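You operate a simulated robot arm through the tools that you are given. There is no shell and no other tool.

The job below is to be done with a simulated robot arm. You get a single attempt, and the scene is never put back.

Task
Clamp the grey section, mesh the blue one, fit the black rod, unclamp.
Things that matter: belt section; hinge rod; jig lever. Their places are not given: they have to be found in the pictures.

Only the result counts: the job must be done as asked and must still hold three seconds after the hand-in. Knocking over, shifting, dropping, spilling or breaking anything else fails it.

Robot
A 7-joint arm with a two-finger parallel gripper, fixed in place. Base frame: the origin is on the floor under the middle of its stand, x ahead of it, y to its left, z up; the work surface is at about z = 800. Units: mm, rad, N and s.
It reaches about 1479 mm from its shoulder. Its first joint turns from -2.897 to 2.897 rad. Payload 4.4 kg.
The TCP is the grasp point between the finger pads, 23 mm short of the fingertips. In the tool frame z runs along the fingers and y along their closing line. Largest opening 94 mm; finger width 38, thickness 10; the body of the gripper, 54 by 96 mm, starts 39 mm behind the TCP.
Orientation is that of the tool frame in the base frame, as [roll, pitch, yaw] about the fixed x, y, z axes, in that order (R = Rz(yaw) Ry(pitch) Rx(roll)). With the fingers straight down and closing along the base's y, the tool's x points along the base's -x, its y along +y and its z along -z.

Tools
- The arm moves only by the tool step_arm. Its argument "commands" is a list of rows, each a list of 7 numbers: the shift along the tool's x, y, z in units of 30 mm (1.0 is 30 mm), then the turn, a rotation vector about the tool's x, y, z in units of 8 degrees (1.0 is 8 degrees), then the gripper command, from -1 (fully open) to 1 (shut), values between in proportion. In form: [[tx, ty, tz, ax, ay, az, jaw], ...]. A call has 1 to 20 rows; each row shifts and turns the commanded pose from where the row before left it, along the tool's axes as they then stand. A call with a number of a shift or a turn outside -1 to 1 is refused whole. Each row takes 0.2 s and may step no farther than 50 mm and 0.15 rad from the row before; otherwise, or with a gripper value out of range, the whole call is refused. Where a pose cannot be reached the arm comes as near as it can. A force on the tool above 40 N (or 10 N above the force at the start of the call, whichever is more), or a blocked arm, ends the call early, and 0.2 s more pass. Each finger travels about 72 mm/s and halts on what it meets, pressing with about 34 N; the grip force reading is that of the motor and also rises with nothing between the fingers. The clock runs only during rows and for 0.2 s after the last one: add rows that do not move to give the fingers time. It gives the time, the measured TCP pose, the force on the tool (base axes), the opening and the grip force at its end, in the units of the frame above (readings bear some noise), with the torque about the TCP (base axes, N m) and any sound that the robot's microphone picked up.
- Cameras (640 x 400 px; columns grow to the right, rows downward): "scene" is fixed at [50, 499.8, 1426.6]; the picture's right is [-0.20, -0.98, 0.00], its down [-0.53, 0.11, -0.84] and it looks along [0.82, -0.17, -0.54] (base axes); focal length 326 px, centre (320, 200). "wrist" rides on the gripper at [86, 16, -74] in the tool frame; the picture's right is [-0.18, 0.98, 0.00], its down [-0.58, -0.11, -0.81] and it looks along [-0.79, -0.15, 0.59] (tool axes); focal length 243 px, centre (320, 200).
- snapshot(camera): a new picture of that camera. It takes no simulated time.
- locate(camera, pixels): for up to 12 pixels [column, row] of the newest picture of that camera ("zoom" is the newest enlarged one), the place [x, y, z] in the base frame of the surface seen there, good to about 3 mm. It takes no simulated time.
- zoom(camera, box): a new picture of the part [left, top, right, bottom] of that camera's present view, enlarged. It takes no simulated time.
- job_done(): hands the job in; it is judged then, once.

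Leave the gripper open and the arm clear of the work at the hand-in unless told otherwise.

The tools are called as a command line: name --pt "numbers of a row" for each row, then --argument value for the rest, lists and objects as JSON in quotes. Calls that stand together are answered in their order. step_arm: Moves the arm, as the interface text tells. Its arguments: {"type":"object","properties":{"commands":{"type":"array","items":{"type":"array","items":{"type":"number"}}}},"required":["commands"]} The other tools are called the same way: snapshot (camera) takes a picture; locate (camera, pixels) gives the place of the surface under pixels of a picture; zoom (camera, box) takes an enlarged picture of a part of a camera's view; job_done () hands the job in.

At the start:

```text
t: 0.0
eef_pos: [607.6, 402.2, 1223.9]
tool_rot: [-3.14, -0.001, -3.14]
contact_force: [-0.8, 0.9, -0.2]
torque: [0.0, 0.01, 0.03]
opening: 94.1
grasp_force: 0.1
```

scene: 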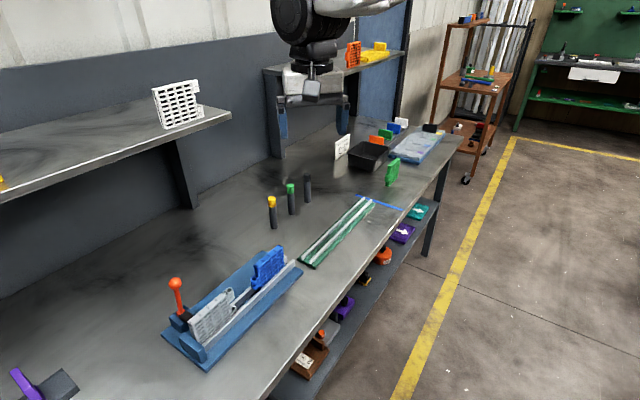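
wrist: 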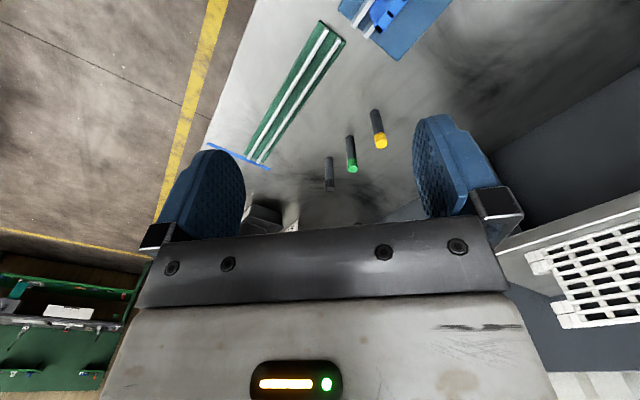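

I see a blue jig at about (235,310) in the scene picture. It holds a grey section and a blue section, with a red-knobbed lever at (175,285). Three rods stand at (272,212), (291,198) and (308,188). I'll zoom in on these.

zoom --camera "scene" --box '[150, 230, 310, 380]'

zoom --camera "scene" --box '[250, 110, 450, 240]'

```text
2.67 times, centred on (230, 305) of scene
```

zoom: 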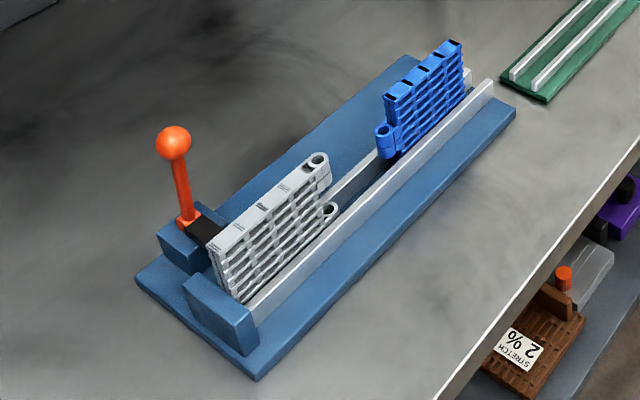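

```text
3.08 times, centred on (350, 175) of scene
```

zoom: 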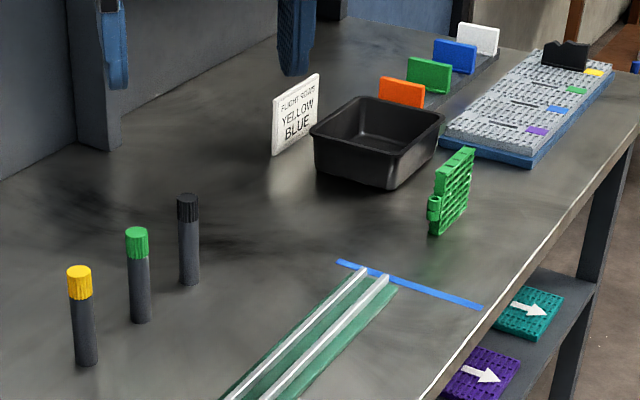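

The jig holds the grey section at its lever end, and the blue section is farther along the channel. The three rods have yellow, green and black caps. I'll zoom in closer on the jig parts.

zoom --camera "scene" --box '[160, 270, 250, 370]'

zoom --camera "scene" --box '[220, 235, 310, 325]'

```text
4.00 times, centred on (205, 320) of scene
```

zoom: 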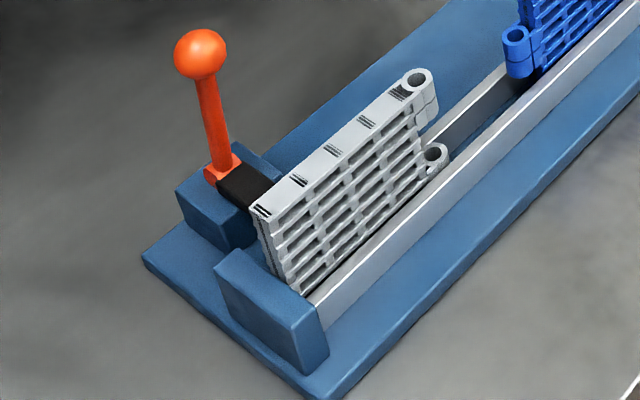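

```text
4.44 times, centred on (265, 280) of scene
```

zoom: 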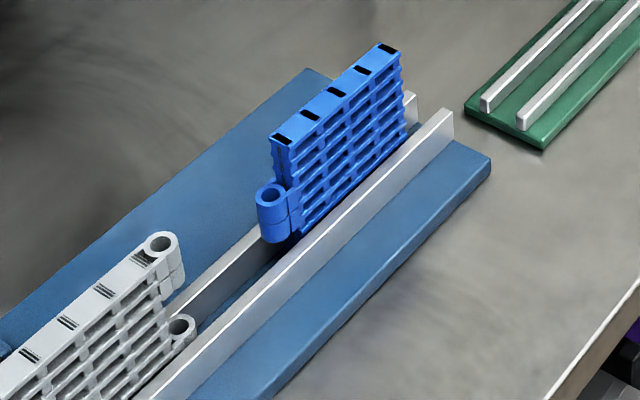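

Next I'll locate key points on this newest zoom: the grey eyes, the blue eye, the blue section's top edge, the rails and the base.

locate --camera "zoom" --pixels '[[148, 240], [175, 238], [170, 328], [192, 325], [260, 193], [284, 191], [283, 140], [390, 48], [336, 92], [440, 118], [409, 98], [300, 90]]'

zoom --camera "scene" --box '[255, 165, 325, 240]'

```text
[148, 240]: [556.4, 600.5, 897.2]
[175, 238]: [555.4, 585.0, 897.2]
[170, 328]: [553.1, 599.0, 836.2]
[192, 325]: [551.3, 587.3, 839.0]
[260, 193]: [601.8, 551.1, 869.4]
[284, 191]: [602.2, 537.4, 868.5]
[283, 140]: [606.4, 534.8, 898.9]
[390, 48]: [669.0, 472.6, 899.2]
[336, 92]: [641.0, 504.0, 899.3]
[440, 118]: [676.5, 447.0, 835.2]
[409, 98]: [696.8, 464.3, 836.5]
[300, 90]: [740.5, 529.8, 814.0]
```

```text
5.33 times, centred on (290, 202) of scene
```

zoom: 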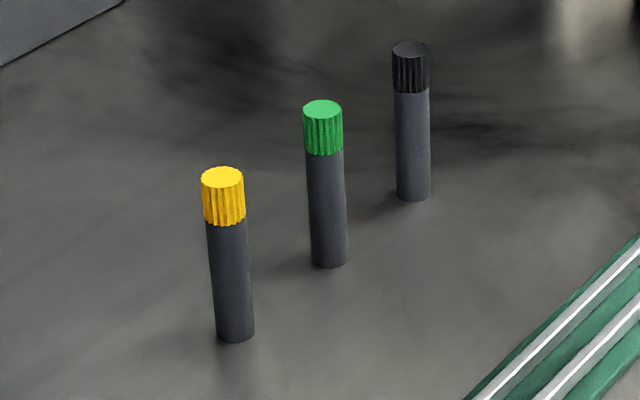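

Now the rods, on this newest zoom: top, body and foot of each.

locate --camera "zoom" --pixels '[[410, 47], [394, 70], [427, 70], [412, 70], [412, 150], [400, 150], [425, 150], [414, 197], [322, 107], [222, 175], [328, 264], [234, 338]]'

zoom --camera "scene" --box '[160, 270, 250, 370]'

```text
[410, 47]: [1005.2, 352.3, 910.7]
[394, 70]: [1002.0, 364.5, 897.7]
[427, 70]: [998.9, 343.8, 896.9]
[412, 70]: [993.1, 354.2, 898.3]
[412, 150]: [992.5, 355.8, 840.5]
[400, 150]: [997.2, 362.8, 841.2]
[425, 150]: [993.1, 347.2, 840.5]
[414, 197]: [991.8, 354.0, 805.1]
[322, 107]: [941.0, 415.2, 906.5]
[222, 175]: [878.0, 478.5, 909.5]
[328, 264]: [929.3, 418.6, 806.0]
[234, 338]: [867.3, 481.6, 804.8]
```

```text
4.00 times, centred on (205, 320) of scene
```

zoom: 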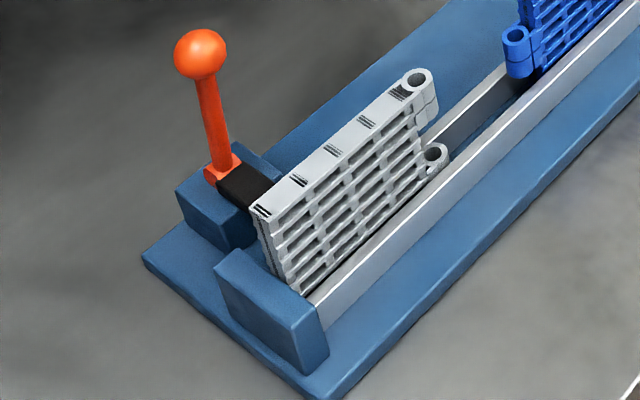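

The black rod's axis is near (1001, 354), with its cap top near z 910. Next I'll locate the lever, clamp body, end stop, and grey top edge and rails on the newest zoom.

locate --camera "zoom" --pixels '[[200, 50], [200, 75], [207, 110], [215, 150], [222, 172], [240, 185], [265, 190], [262, 210], [405, 92], [215, 205], [270, 290], [320, 300]]'

zoom --camera "scene" --box '[160, 270, 215, 335]'

```text
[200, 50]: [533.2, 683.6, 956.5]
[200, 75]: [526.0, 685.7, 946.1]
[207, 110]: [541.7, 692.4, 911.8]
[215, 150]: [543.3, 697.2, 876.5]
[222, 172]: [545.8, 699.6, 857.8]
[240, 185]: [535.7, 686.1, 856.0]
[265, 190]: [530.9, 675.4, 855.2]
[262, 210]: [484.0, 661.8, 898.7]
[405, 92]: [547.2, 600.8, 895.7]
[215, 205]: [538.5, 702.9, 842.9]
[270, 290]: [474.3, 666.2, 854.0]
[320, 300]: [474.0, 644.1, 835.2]
```

```text
6.15 times, centred on (188, 302) of scene
```

zoom: 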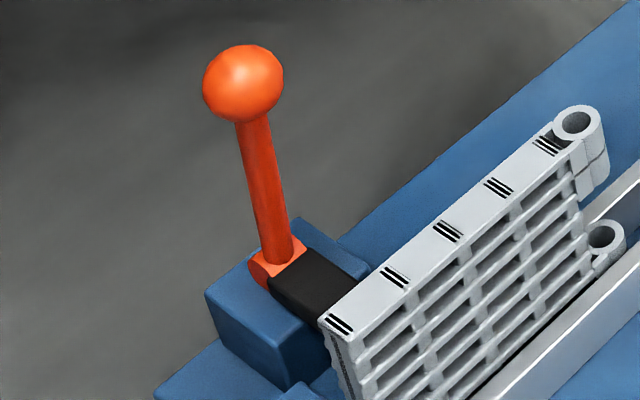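

The lever hub is at about (546, 700, 850), with the knob near (535, 685, 950). The channel runs at 45° in the base frame. Before moving, I'll check the shelf and other obstacles, using a new full scene picture.

snapshot --camera "scene"

locate --camera "scene" --pixels '[[230, 113], [150, 150], [5, 190], [175, 100], [190, 200], [60, 270], [100, 340], [60, 385], [23, 385], [288, 265], [303, 268], [370, 200]]'

```text
taken
```

scene: 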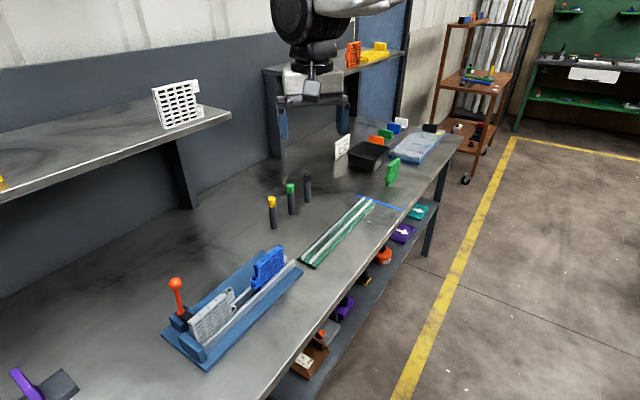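

```text
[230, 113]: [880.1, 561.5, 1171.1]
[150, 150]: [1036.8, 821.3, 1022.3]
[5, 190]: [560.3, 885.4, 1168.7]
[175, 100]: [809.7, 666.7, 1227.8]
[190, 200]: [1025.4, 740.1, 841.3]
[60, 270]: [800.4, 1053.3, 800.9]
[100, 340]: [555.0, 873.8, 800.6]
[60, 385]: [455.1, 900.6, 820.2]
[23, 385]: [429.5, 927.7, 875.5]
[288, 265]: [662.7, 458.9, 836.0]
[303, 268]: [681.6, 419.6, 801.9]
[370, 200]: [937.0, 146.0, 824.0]
```

The shelf front edge runs along x+y ≈ 1444, about 200 mm behind the jig, so it isn't in the way. I'll move the arm with the gripper open to about (450, 640, 1050) so the wrist camera can see the jig.

step_arm --pt "0.525 0.793 0.4 0 0 0 -1" --pt "0.525 0.793 0.4 0 0 0 -1" --pt "0.525 0.793 0.4 0 0 0 -1" --pt "0.525 0.793 0.4 0 0 0 -1" --pt "0.525 0.793 0.4 0 0 0 -1" --pt "0.525 0.793 0.4 0 0 0 -1" --pt "0.525 0.793 0.4 0 0 0 -1" --pt "0.525 0.793 0.4 0 0 0 -1" --pt "0.525 0.793 0.4 0 0 0 -1" --pt "0.525 0.793 0.4 0 0 0 -1"

snapshot --camera "wrist"

snapshot --camera "scene"

```text
t: 2.2
eef_pos: [451.3, 639.5, 1105.2]
tool_rot: [3.14, 0.001, 3.14]
contact_force: [0.0, 0.3, 0.4]
torque: [-0.02, -0.02, -0.06]
opening: 94.3
grasp_force: 0.2
```

```text
taken
```

wrist: 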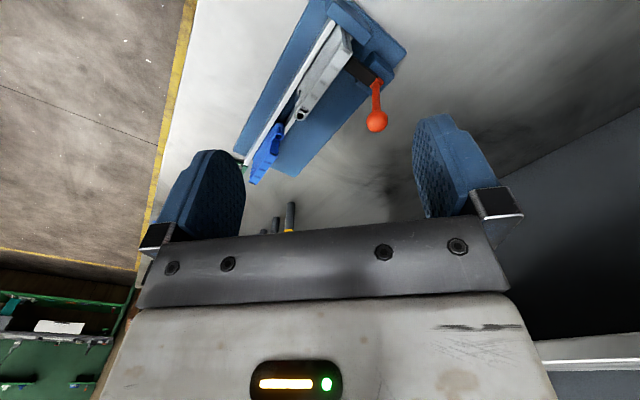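

```text
taken
```

scene: 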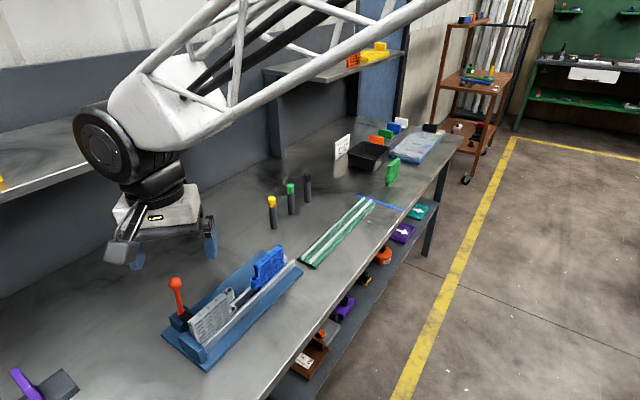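

The wrist camera now sees the jig from the lever end, upside down. I'll zoom in on the jig there.

zoom --camera "wrist" --box '[230, 0, 410, 190]'

zoom --camera "wrist" --box '[310, 0, 410, 140]'

```text
2.11 times, centred on (320, 95) of wrist
```

zoom: 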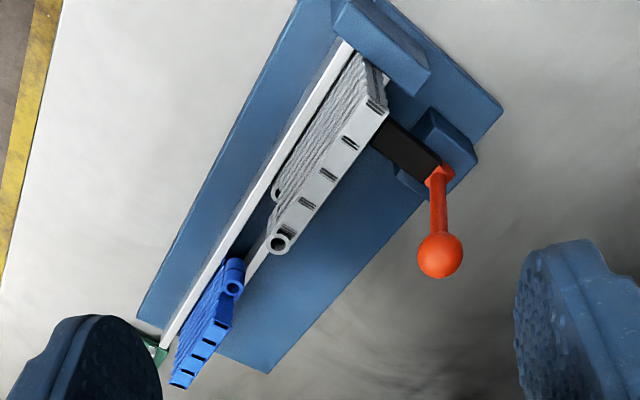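

```text
2.86 times, centred on (360, 70) of wrist
```

zoom: 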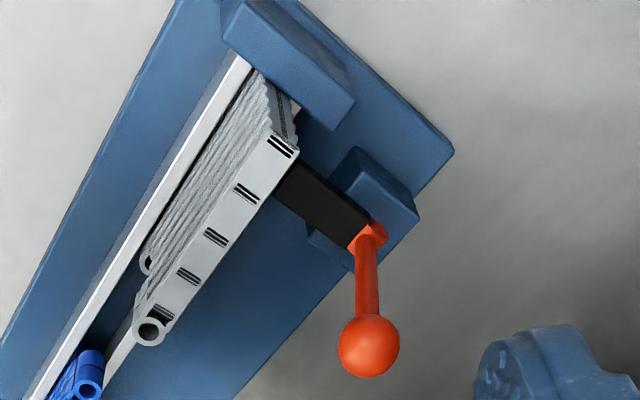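

I'll locate points on the newest zoom: the knob, lever stem, hub, pad, grey top edge and grey eye.

locate --camera "zoom" --pixels '[[368, 345], [366, 300], [364, 260], [368, 237], [345, 215], [310, 190], [287, 175], [280, 150], [160, 315], [380, 190], [320, 245], [300, 70]]'

```text
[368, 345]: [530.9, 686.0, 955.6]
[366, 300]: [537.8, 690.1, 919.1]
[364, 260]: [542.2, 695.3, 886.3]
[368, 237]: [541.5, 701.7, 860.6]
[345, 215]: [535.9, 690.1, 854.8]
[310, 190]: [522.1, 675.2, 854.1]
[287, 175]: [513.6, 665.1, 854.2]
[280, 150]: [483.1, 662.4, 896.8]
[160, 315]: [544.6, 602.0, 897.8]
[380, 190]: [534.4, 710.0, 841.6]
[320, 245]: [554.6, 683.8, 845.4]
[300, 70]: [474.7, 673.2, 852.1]
```

The lever pivots about the channel direction at about (546, 700, 850). It now leans about 12° toward the section, and the black pad's tip is close to the grey face. I'll turn the gripper 45° so the fingers close across the channel, then move to about (500, 745, 1000) to look at the pad gap.

step_arm --pt "0 0 0 0 0 0.9375 -1" --pt "0 0 0 0 0 0.9375 -1" --pt "0 0 0 0 0 0.9375 -1" --pt "0 0 0 0 0 0.9375 -1" --pt "0 0 0 0 0 0.9375 -1" --pt "0 0 0 0 0 0.9375 -1" --pt "0.264 0.726 0.7 0 0 0 -1" --pt "0.264 0.726 0.7 0 0 0 -1" --pt "0.264 0.726 0.7 0 0 0 -1" --pt "0.264 0.726 0.7 0 0 0 -1" --pt "0.264 0.726 0.7 0 0 0 -1"

snapshot --camera "wrist"

snapshot --camera "scene"

```text
t: 4.6
eef_pos: [501.0, 743.5, 999.4]
tool_rot: [3.141, 0.0, 2.355]
contact_force: [0.0, -0.8, 0.2]
torque: [0.01, 0.03, -0.02]
opening: 94.2
grasp_force: 0.0
```

```text
taken
```

wrist: 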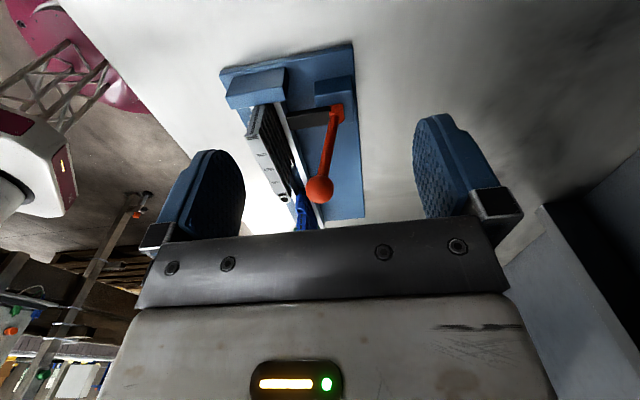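

```text
taken
```

scene: 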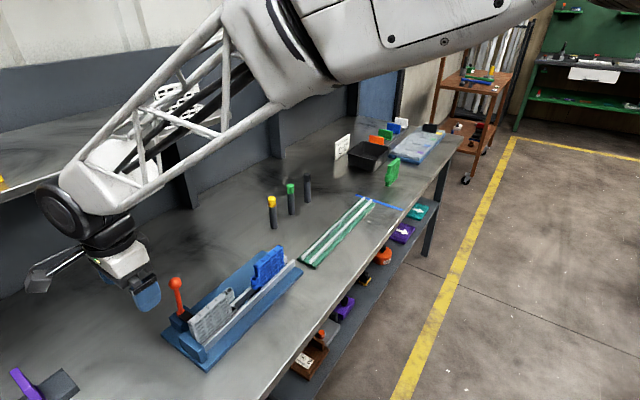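

I'll zoom in on the wrist picture around the jig, where the lever, pad and grey section show at about (290,130).

zoom --camera "wrist" --box '[210, 40, 380, 235]'

zoom --camera "wrist" --box '[230, 70, 370, 150]'

```text
2.05 times, centred on (295, 138) of wrist
```

zoom: 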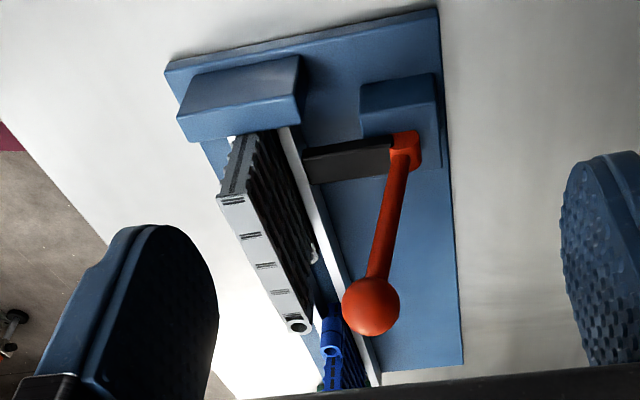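

```text
4.57 times, centred on (300, 110) of wrist
```

zoom: 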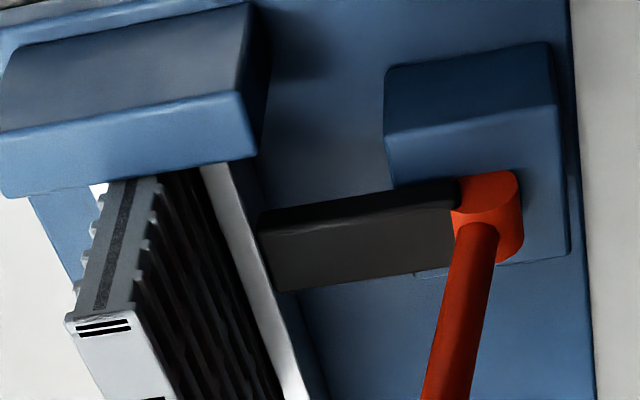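

The bar's end sits just above the lever-side rail, with a gap to the grey section's face, so the clamp is open now. I'll locate the bar tip, section face and lever points on this zoom.

locate --camera "zoom" --pixels '[[270, 225], [275, 275], [300, 220], [440, 195], [400, 250], [72, 318], [135, 310], [485, 190], [505, 235], [465, 280], [445, 380], [245, 300]]'

zoom --camera "wrist" --box '[290, 90, 360, 210]'

```text
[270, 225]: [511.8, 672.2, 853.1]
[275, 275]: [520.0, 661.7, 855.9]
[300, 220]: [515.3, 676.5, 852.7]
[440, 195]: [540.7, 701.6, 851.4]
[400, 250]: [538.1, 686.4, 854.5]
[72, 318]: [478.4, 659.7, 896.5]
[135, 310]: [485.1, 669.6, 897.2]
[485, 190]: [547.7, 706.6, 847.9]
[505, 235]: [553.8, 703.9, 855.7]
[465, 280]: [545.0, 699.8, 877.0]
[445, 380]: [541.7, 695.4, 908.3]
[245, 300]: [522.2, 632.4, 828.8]
```

```text
3.33 times, centred on (325, 150) of wrist
```

zoom: 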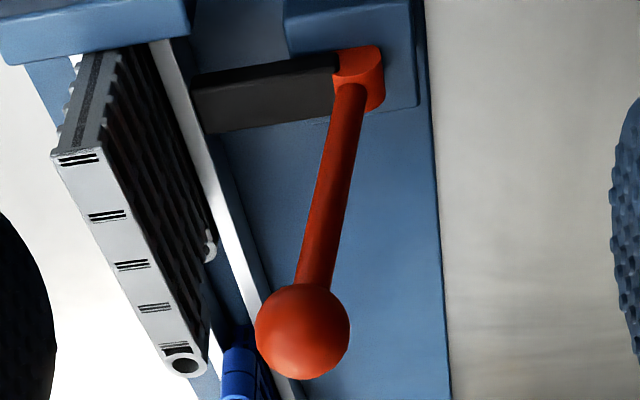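

The section is about 13 mm thick, with its face near v = 817 (v being across the channel, (x+y)/√2). The pad tip is near v = 834, so there's a gap of about 16 mm. I'll move above the knob centre at about (540, 687, 947), straddle it with open fingers, and narrow them to about 40 mm without gripping.

step_arm --pt "-0.75 -0.137 -0.15 0 0 0 -1" --pt "-0.75 -0.137 -0.15 0 0 0 -1" --pt "-0.75 -0.137 0 0 0 0 -1" --pt "0 0 0 0 0 0 -1"

snapshot --camera "wrist"

snapshot --camera "scene"

```text
t: 5.6
eef_pos: [538.1, 688.8, 1007.2]
tool_rot: [3.141, 0.0, 2.355]
contact_force: [0.2, 0.5, 0.0]
torque: [-0.01, 0.0, 0.0]
opening: 94.0
grasp_force: 0.0
```

```text
taken
```

wrist: 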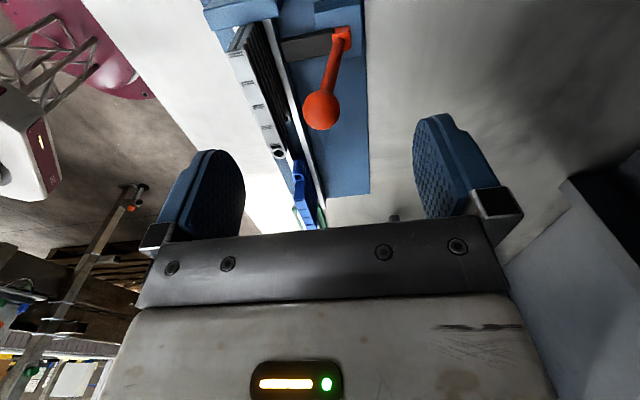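

```text
taken
```

scene: 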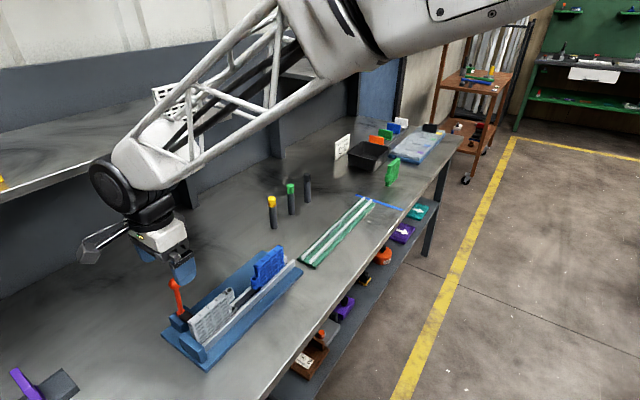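

The knob appears at (321,111) in the wrist picture, which matches a point straight below the TCP. I'll descend to about z = 952 and narrow the fingers to about 40 mm.

step_arm --pt "0 0 0.92 0 0 0 -1" --pt "0 0 0.92 0 0 0 -1" --pt "0 0 0 0 0 0 0.15" --pt "0 0 0 0 0 0 0.15" --pt "0 0 0 0 0 0 0.15"

snapshot --camera "wrist"

```text
t: 6.8
eef_pos: [538.1, 687.5, 954.8]
tool_rot: [3.141, -0.001, 2.357]
contact_force: [-0.7, -0.2, -0.2]
torque: [0.0, 0.01, 0.03]
opening: 40.1
grasp_force: 0.2
```

```text
taken
```

wrist: 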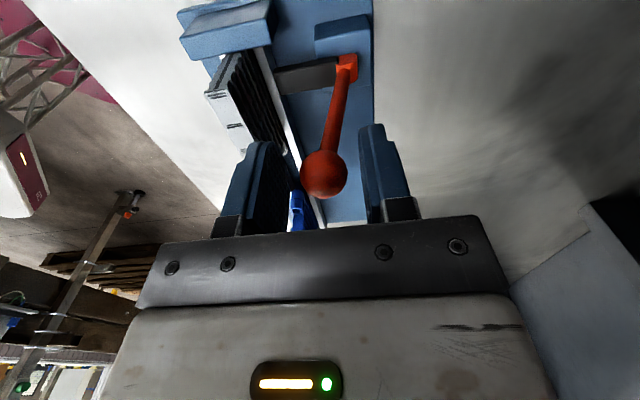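

The knob is centred between the fingers with about 7 mm on each side. I'll push gently away from the section along tool +y, in small steps, to see whether the lever gives.

step_arm --pt "0 0.12 0 0 0 0 0.15" --pt "0 0.12 0 0 0 0 0.15" --pt "0 0.12 0 0 0 0 0.15" --pt "0 0.1 0 0 0 0 0.15"

snapshot --camera "wrist"

```text
t: 7.8
eef_pos: [547.9, 696.5, 951.3]
tool_rot: [-3.14, -0.001, 2.356]
contact_force: [-0.2, 0.1, -0.5]
torque: [-0.02, 0.03, -0.03]
opening: 40.1
grasp_force: 0.1
```

```text
taken
```

wrist: 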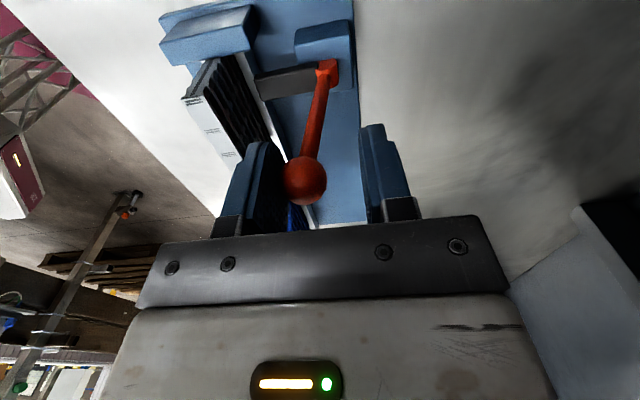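

The TCP moved 13 mm and the knob is just reaching the left finger. I'll go on a few millimetres more and watch the force.

step_arm --pt "0 0.1 0 0 0 0 0.15" --pt "0 0.1 0 0 0 0 0.15" --pt "0 0.1 0 0 0 0 0.15"

snapshot --camera "wrist"

```text
t: 8.6
eef_pos: [553.8, 704.6, 953.0]
tool_rot: [-3.141, 0.001, 2.356]
contact_force: [0.2, 0.6, 0.8]
torque: [-0.01, -0.02, -0.01]
opening: 40.1
grasp_force: 0.1
```

```text
taken
```

wrist: 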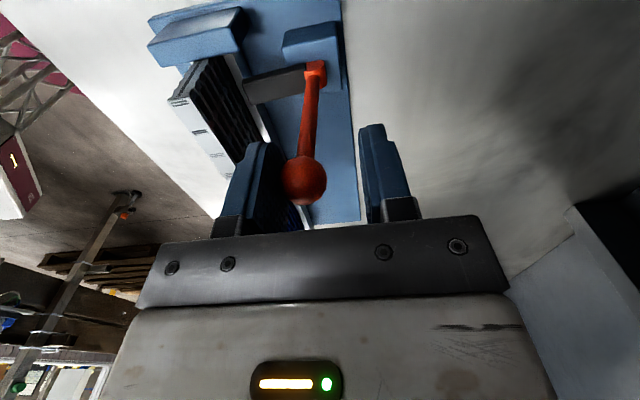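

The lever is following with no force; it's now about upright. I'll carry on in the same direction along its arc and watch the pad.

step_arm --pt "0 0.2 0.0 0 0 0 0.15" --pt "0 0.2 0.02 0 0 0 0.15" --pt "0 0.2 0.03 0 0 0 0.15" --pt "0 0.2 0.05 0 0 0 0.15" --pt "0 0.2 0.06 0 0 0 0.15"

snapshot --camera "wrist"

zoom --camera "scene" --box '[150, 240, 260, 370]'

```text
t: 9.8
eef_pos: [576.8, 726.2, 947.9]
tool_rot: [-3.139, 0.0, 2.356]
contact_force: [-0.3, -0.4, -1.3]
torque: [-0.01, -0.04, 0.0]
opening: 40.2
grasp_force: 0.1
```

```text
taken
```

wrist: 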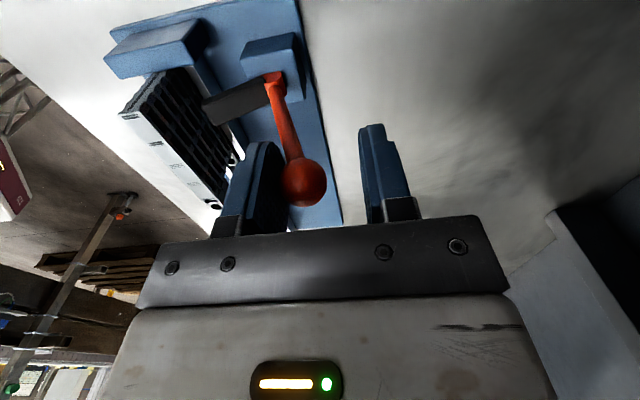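

```text
3.08 times, centred on (205, 305) of scene
```

zoom: 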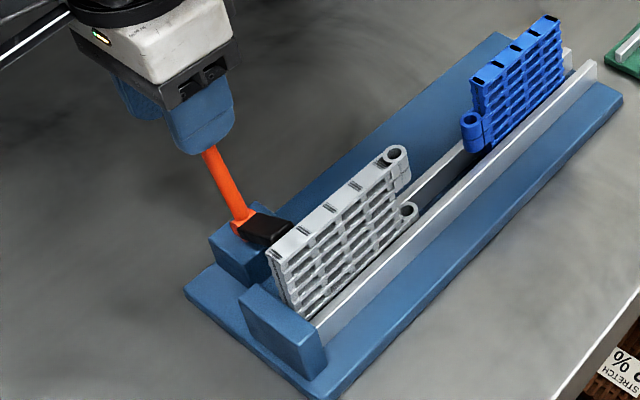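

The black bar seems to have moved too. I'll locate points on it and on the hub to see how.

locate --camera "zoom" --pixels '[[240, 218], [262, 218], [275, 225], [285, 225], [262, 240], [215, 165], [230, 195], [238, 228]]'

zoom --camera "wrist" --box '[100, 20, 340, 220]'

```text
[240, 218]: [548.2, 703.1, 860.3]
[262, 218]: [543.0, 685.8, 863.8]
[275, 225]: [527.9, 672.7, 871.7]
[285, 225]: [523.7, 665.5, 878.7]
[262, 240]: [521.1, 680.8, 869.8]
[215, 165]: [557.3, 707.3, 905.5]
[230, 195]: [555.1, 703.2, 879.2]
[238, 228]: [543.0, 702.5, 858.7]
```

```text
2.00 times, centred on (220, 120) of wrist
```

zoom: 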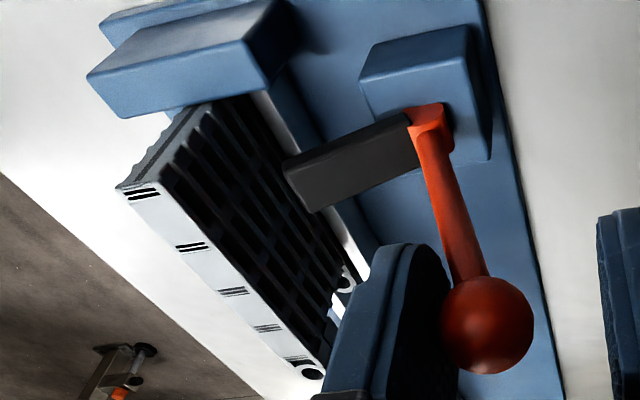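

The black bar is rigid with the lever: pushing the lever away swings the bar up, and its tip is now at z ≈ 879. I'll check whether the starting angle was an end stop by taking the lever gently back toward the section, watching the force.

step_arm --pt "0 -0.3 -0.03 0 0 0 0.15" --pt "0 -0.3 -0.03 0 0 0 0.15" --pt "0 -0.3 -0.03 0 0 0 0.15" --pt "0 -0.3 -0.03 0 0 0 0.15" --pt "0 -0.25 0 0 0 0 0.15" --pt "0 -0.2 0 0 0 0 0.15" --pt "0 -0.2 0 0 0 0 0.15" --pt "0 -0.15 0 0 0 0 0.15"

snapshot --camera "wrist"

```text
t: 11.6
eef_pos: [532.1, 682.3, 951.4]
tool_rot: [3.141, 0.001, 2.357]
contact_force: [0.1, 0.6, -0.2]
torque: [0.0, -0.03, -0.01]
opening: 40.1
grasp_force: 0.2
```

```text
taken
```

wrist: 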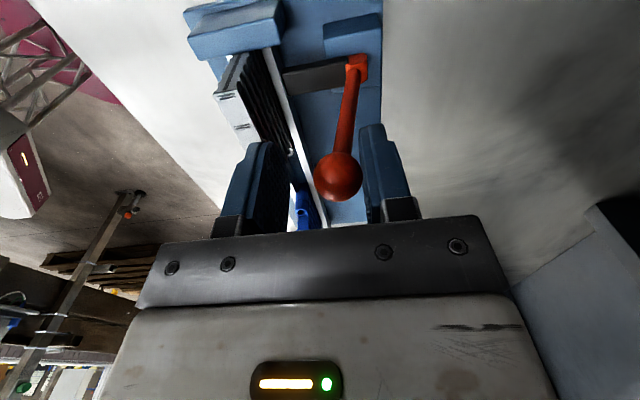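

The lever is back near its starting angle. I'll push a little further toward the section in 3 mm steps.

step_arm --pt "0 -0.1 0 0 0 0 0.15" --pt "0 -0.1 0 0 0 0 0.15" --pt "0 -0.1 0 0 0 0 0.15"

snapshot --camera "wrist"

```text
t: 12.4
eef_pos: [527.4, 677.4, 951.5]
tool_rot: [-3.14, 0.001, 2.356]
contact_force: [19.7, 21.0, -11.0]
torque: [-0.07, 0.16, 0.06]
opening: 52.7
grasp_force: 14.5
```

```text
taken
```

wrist: 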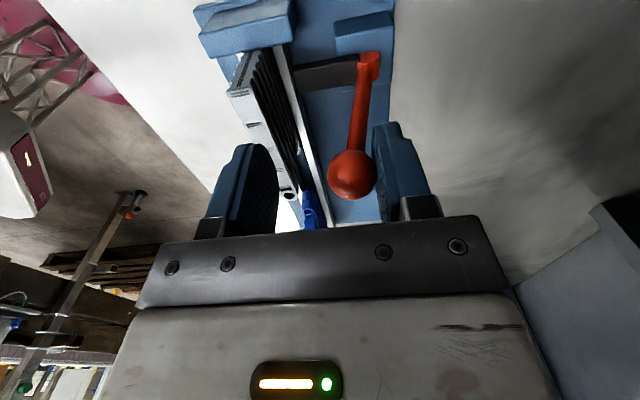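

At 29 N the lever meets a stop, so the starting angle is the open end and clamping means throwing the lever away from the section. I'll back off now, open the fingers, rise, and turn the gripper 90° so it can grip the ball knob along the pivot axis.

step_arm --pt "0 0.2 0 0 0 0 -1" --pt "0 0.15 0 0 0 0 -1" --pt "0 0 -0.8 0 0 0 -1" --pt "0 0 -0.8 0 0 0 -1" --pt "0 0 -0.4 0 0 0 -1"

snapshot --camera "wrist"

snapshot --camera "scene"

```text
t: 13.6
eef_pos: [534.9, 684.1, 1011.9]
tool_rot: [-3.141, 0.0, 2.356]
contact_force: [-0.4, 0.0, -0.6]
torque: [0.01, 0.01, 0.0]
opening: 93.8
grasp_force: 0.1
```

```text
taken
```

wrist: 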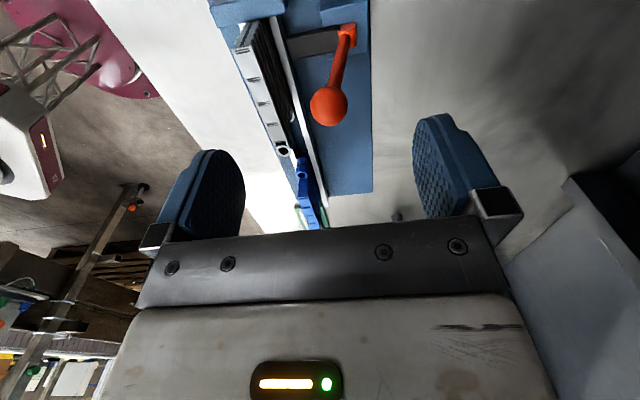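

```text
taken
```

scene: 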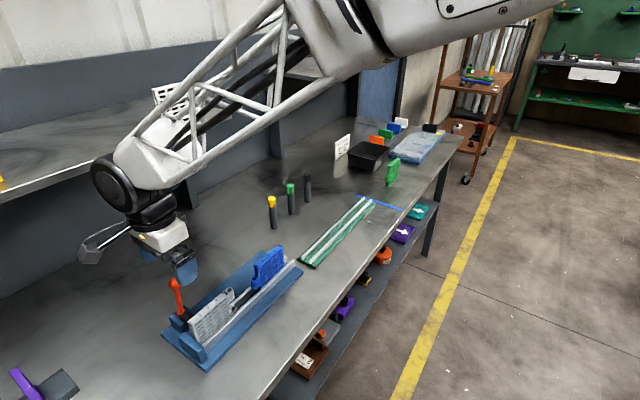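

Now I'll rotate -90° about the tool axis, staying above the knob.

step_arm --pt "0 0 0 0 0 -0.9375 -1" --pt "0 0 0 0 0 -0.9375 -1" --pt "0 0 0 0 0 -0.9375 -1" --pt "0 0 0 0 0 -0.9375 -1" --pt "0 0 0 0 0 -0.9375 -1" --pt "0 0 0 0 0 -0.9375 -1" --pt "0 0 0 0 0 -0.9375 -1" --pt "0 0 0 0 0 -0.9375 -1" --pt "0 0 0 0 0 -0.9375 -1" --pt "0 0 0 0 0 -0.9375 -1" --pt "0 0 0 0 0 -0.9375 -1" --pt "0 0 0 0 0 -0.9375 -1"

snapshot --camera "wrist"

snapshot --camera "scene"

```text
t: 16.2
eef_pos: [534.0, 685.1, 1011.3]
tool_rot: [3.141, 0.0, -2.354]
contact_force: [0.3, 0.2, -0.5]
torque: [-0.02, 0.01, 0.01]
opening: 94.0
grasp_force: 0.1
```

```text
taken
```

wrist: 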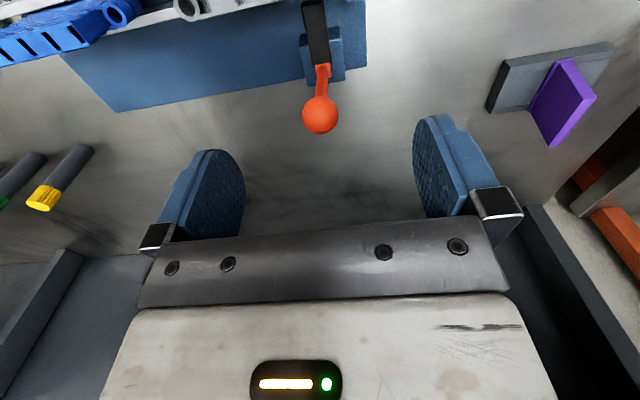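

```text
taken
```

scene: 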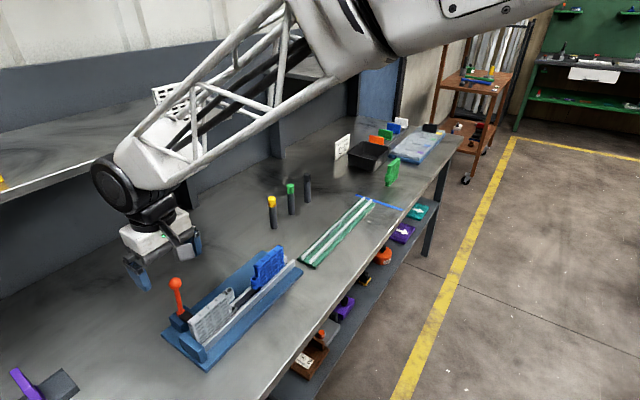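

The knob is at (320,115) in the wrist picture, so it is centred between the fingers and about 8 mm farther away from the section than the TCP. I'll shift 8 mm, descend to the knob's centre height and grip it.

step_arm --pt "-0.25 0 0 0 0 0 -1" --pt "0 0 0.8 0 0 0 -1" --pt "0 0 0.8 0 0 0 -1" --pt "0 0 0.5 0 0 0 -1" --pt "0 0 0 0 0 0 -1"

snapshot --camera "wrist"

```text
t: 17.4
eef_pos: [541.5, 687.8, 946.8]
tool_rot: [-3.142, 0.0, -2.358]
contact_force: [-0.1, 0.0, -0.7]
torque: [0.01, 0.0, 0.0]
opening: 94.1
grasp_force: 0.1
```

```text
taken
```

wrist: 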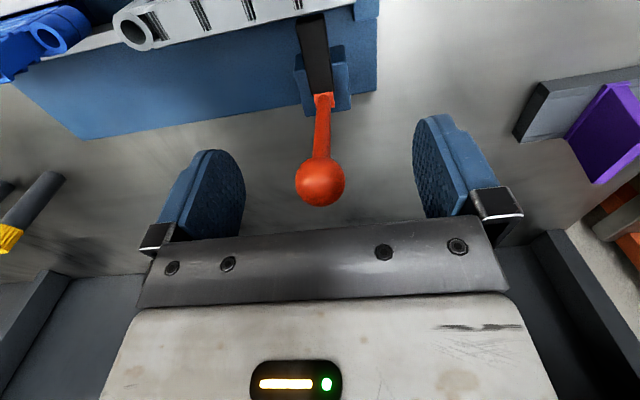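

The knob centre is at (320,182), exactly where the TCP projects. I'll close on it.

step_arm --pt "0 0 0 0 0 0 0.3" --pt "0 0 0 0 0 0 0.5" --pt "0 0 0 0 0 0 0.7" --pt "0 0 0 0 0 0 0.7"

```text
t: 18.4
eef_pos: [540.9, 688.6, 948.3]
tool_rot: [-3.141, 0.0, -2.354]
contact_force: [-3.3, 4.0, -0.1]
torque: [0.03, 0.01, 0.01]
opening: 21.9
grasp_force: 45.0
```

The fingers are gripping the ball: opening 21.9 mm, grip force 45 N. I'll swing the lever along its arc away from the section in small steps, with an estimated pivot at v ≈ 886, z ≈ 850 and a radius of about 99.5 mm.

step_arm --pt "-0.287 0 -0.037 0 0 0 0.7" --pt "-0.29 0 -0.013 0 0 0 0.7" --pt "-0.29 0 0.013 0 0 0 0.7" --pt "-0.287 0 0.037 0 0 0 0.7" --pt "-0.283 0 0.063 0 0 0 0.7"

```text
t: 19.6
eef_pos: [570.7, 719.5, 947.0]
tool_rot: [-3.14, 0.0, -2.357]
contact_force: [6.3, -22.1, 4.5]
torque: [-0.87, 0.9, 0.04]
opening: 22.2
grasp_force: 45.0
```

The force has a sideways part of about 20 N along the channel, so I'm about 1 mm off that way; I'll correct it as I go. First, a look at the clearances.

snapshot --camera "scene"

snapshot --camera "wrist"

```text
taken
```

scene: 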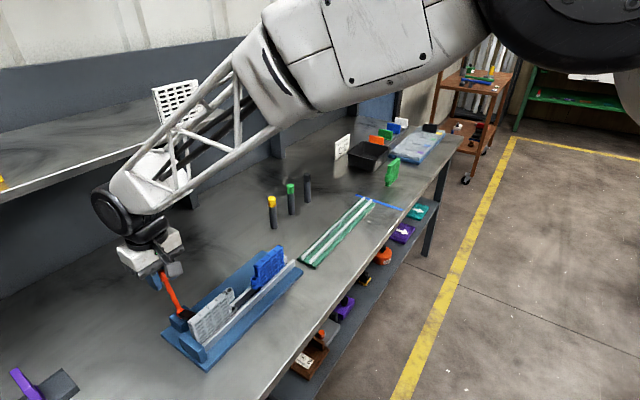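

```text
taken
```

wrist: 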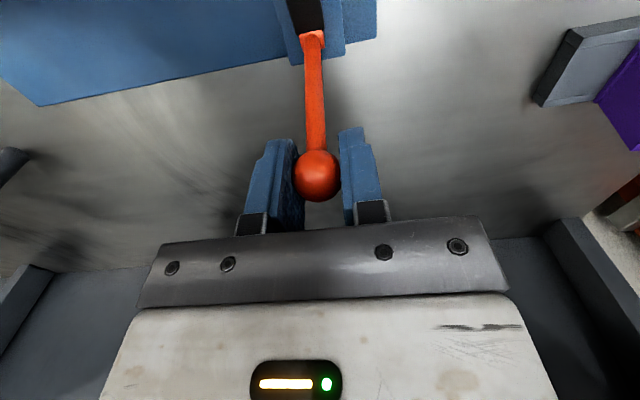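

I'll locate some points on the wrist and forearm, to compare with the shelf edge at x+y ≈ 1444, z ≈ 1170.

locate --camera "scene" --pixels '[[115, 215], [100, 195], [150, 165], [140, 190], [145, 230], [130, 255], [120, 195], [170, 150], [95, 160], [60, 175]]'

```text
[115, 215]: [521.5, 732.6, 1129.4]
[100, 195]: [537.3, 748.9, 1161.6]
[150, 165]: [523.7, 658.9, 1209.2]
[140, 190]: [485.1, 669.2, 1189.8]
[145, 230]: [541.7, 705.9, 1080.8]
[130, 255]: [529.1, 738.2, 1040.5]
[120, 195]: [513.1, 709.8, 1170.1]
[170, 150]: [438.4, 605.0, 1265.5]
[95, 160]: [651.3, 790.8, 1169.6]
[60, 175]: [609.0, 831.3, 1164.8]
```

The wrist joint sits at z ≈ 1130–1160 around v ≈ 890–960, so the shelf edge (v ≈ 1020) could become tight. I'll continue the arc from 15° to 35° while tilting the tool back toward the robot, so the wrist stays clear of the shelf.

step_arm --pt "-0.273 -0.012 0.087 0 -0.47 0 0.7" --pt "-0.262 -0.01 0.127 0 -0.47 0 0.7" --pt "-0.237 -0.005 0.166 0 -0.47 0 0.7" --pt "-0.208 0 0.201 0 -0.47 0 0.7"

snapshot --camera "wrist"

```text
t: 20.6
eef_pos: [592.4, 742.3, 932.7]
tool_rot: [-3.141, 0.266, -2.356]
contact_force: [3.5, -7.2, 19.3]
torque: [-0.96, 0.96, 0.09]
opening: 22.0
grasp_force: 45.6
```

```text
taken
```

wrist: 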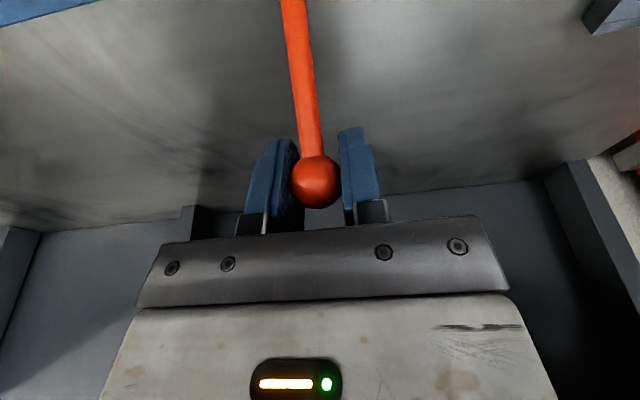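

The three measured points give a pivot at v ≈ 888.5, z ≈ 852.6, with radius ≈ 97 mm. The tilt of 15° is enough for the shelf and keeps the wrist camera clear of the black bar, so I'll hold it and continue the arc to 55°.

step_arm --pt "-0.216 -0.01 0.211 0 0 0 0.7" --pt "-0.153 -0.005 0.238 0 0 0 0.7" --pt "-0.128 0 0.252 0 0 0 0.7" --pt "-0.109 0 0.261 0 0 0 0.7"

snapshot --camera "scene"

snapshot --camera "wrist"

```text
t: 21.6
eef_pos: [612.6, 758.9, 910.0]
tool_rot: [-3.141, 0.264, -2.355]
contact_force: [5.5, -1.1, 18.4]
torque: [-0.99, 1.03, 0.04]
opening: 22.1
grasp_force: 45.0
```

```text
taken
```

scene: 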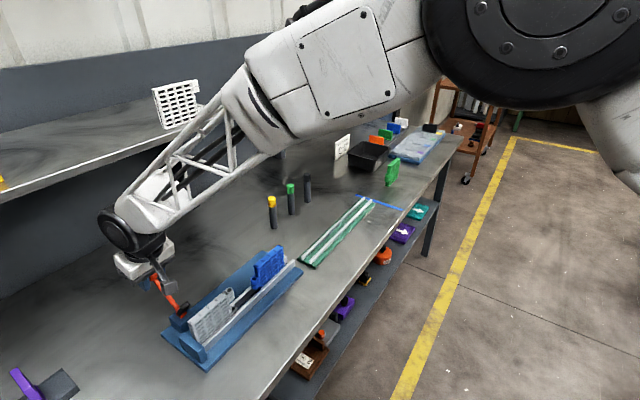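

```text
taken
```

wrist: 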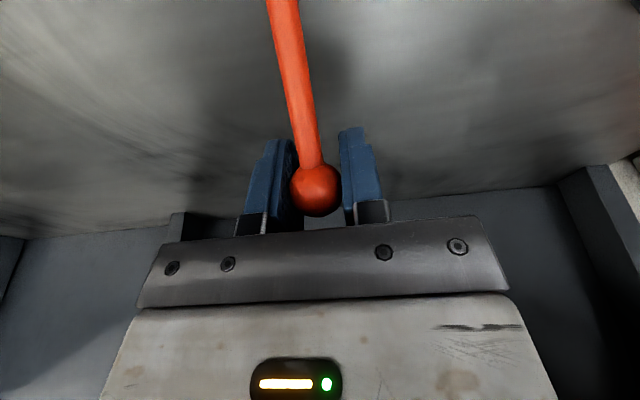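

The lever is at 55° with a steady resistance of about 13 N and no stop yet. I'll continue to 65° and then reassess.

step_arm --pt "-0.085 0 0.272 0 0 0 0.7" --pt "-0.06 0 0.275 0 0 0 0.7"

zoom --camera "scene" --box '[90, 210, 260, 370]'

```text
t: 22.1
eef_pos: [613.0, 763.3, 901.7]
tool_rot: [3.141, 0.263, -2.358]
contact_force: [-15.8, -20.5, 13.0]
torque: [0.3, -0.26, 0.05]
opening: 22.3
grasp_force: 45.2
stopped in row 2: the force on the tool passed its limit at 71 N (the readings are from after the stop); the commanded pose is now the measured one
```

```text
2.50 times, centred on (175, 290) of scene
```

zoom: 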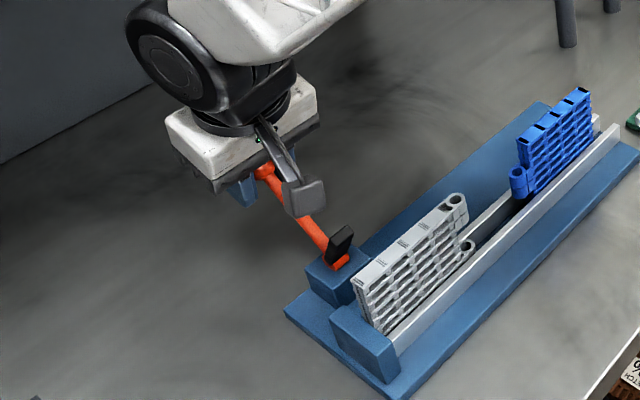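

The lever hit its far stop at about 60°, with a peak of 71 N. The throw is therefore about -10° to 60°. I'll release the knob, withdraw along the tool axis and look.

step_arm --pt "0 0 0 0 0 0 0.2" --pt "0 0 0 0 0 0 -0.5" --pt "0 0 0 0 0 0 -1" --pt "0 0 0 0 0 0 -1"

snapshot --camera "wrist"

zoom --camera "scene" --box '[90, 210, 310, 370]'

```text
t: 23.1
eef_pos: [615.3, 763.2, 902.2]
tool_rot: [-3.141, 0.262, -2.356]
contact_force: [-0.2, 0.0, 0.2]
torque: [0.0, 0.03, 0.01]
opening: 94.0
grasp_force: 0.0
```

```text
taken
```

wrist: 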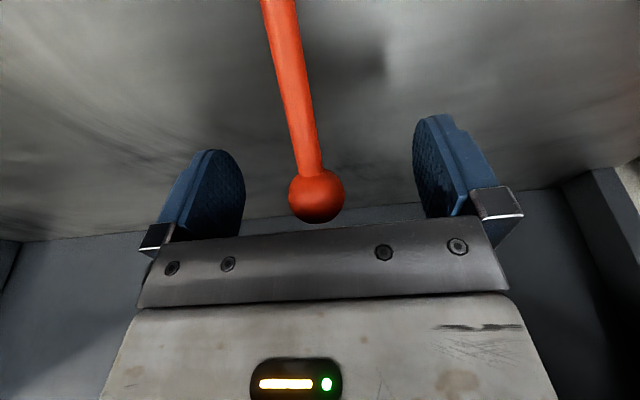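

```text
2.50 times, centred on (200, 290) of scene
```

zoom: 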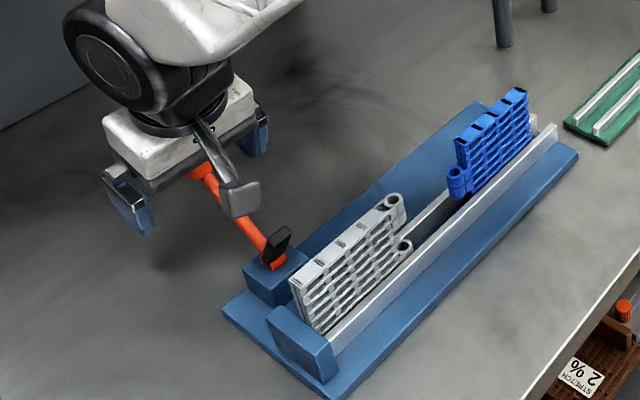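

The knob is released and the force reads zero. I'll withdraw up along the tool axis, then straighten the tool.

step_arm --pt "0 0 -0.8 0 0 0 -1" --pt "0 0 -1 0 0 0 -1" --pt "0 0 -1 0 0 0 -1" --pt "0 0 -1 0 0 0 -1" --pt "0.5 0 -0.5 0 0.9 0 -1" --pt "0.5 0 -0.3 0 0.98 0 -1"

snapshot --camera "wrist"

snapshot --camera "scene"

```text
t: 24.5
eef_pos: [569.3, 716.4, 1030.4]
tool_rot: [-3.14, 0.001, -2.356]
contact_force: [0.7, 0.2, 0.2]
torque: [0.01, 0.0, 0.03]
opening: 93.9
grasp_force: 0.0
```

```text
taken
```

wrist: 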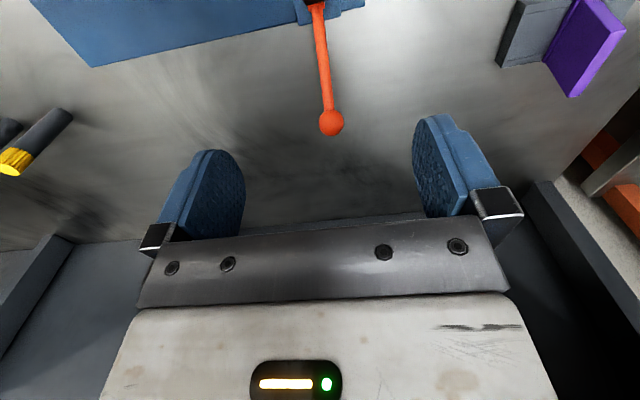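

```text
taken
```

scene: 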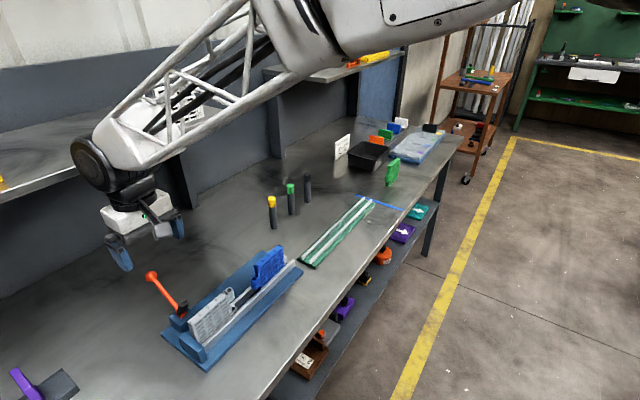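

I'll rotate back +90° so the fingers close across the channel, which I'll also need for the blue section, and view the clamp from the end again.

step_arm --pt "0 0 0 0 0 0.9375 -1" --pt "0 0 0 0 0 0.9375 -1" --pt "0 0 0 0 0 0.9375 -1" --pt "0 0 0 0 0 0.9375 -1" --pt "0 0 0 0 0 0.9375 -1" --pt "0 0 0 0 0 0.9375 -1" --pt "0 0 0 0 0 0.9375 -1" --pt "0 0 0 0 0 0.9375 -1" --pt "0 0 0 0 0 0.9375 -1" --pt "0 0 0 0 0 0.9375 -1" --pt "0 0 0 0 0 0.9375 -1" --pt "0 0 0 0 0 0.9375 -1" --pt "0.75 -0.32 0.3 0 0 0 -1" --pt "0.75 -0.32 0.3 0 0 0 -1" --pt "0.75 -0.32 0.3 0 0 0 -1"

snapshot --camera "wrist"

zoom --camera "wrist" --box '[200, 30, 440, 220]'

```text
t: 27.7
eef_pos: [501.4, 745.3, 1000.7]
tool_rot: [3.14, 0.0, 2.354]
contact_force: [0.0, -0.4, 0.6]
torque: [-0.01, 0.0, -0.01]
opening: 94.1
grasp_force: 0.1
```

```text
taken
```

wrist: 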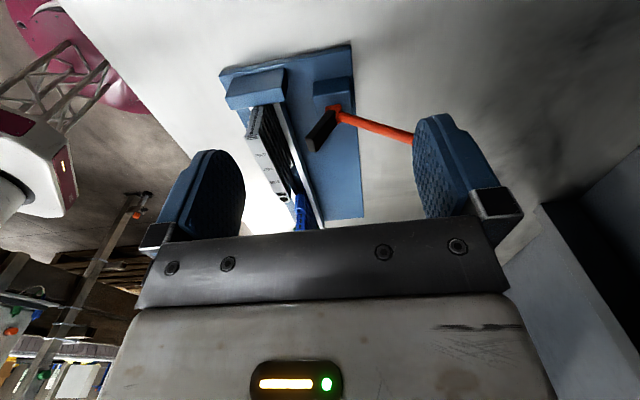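

```text
2.11 times, centred on (320, 125) of wrist
```

zoom: 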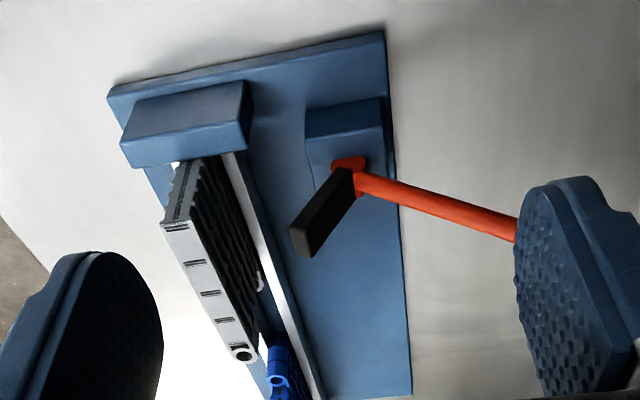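

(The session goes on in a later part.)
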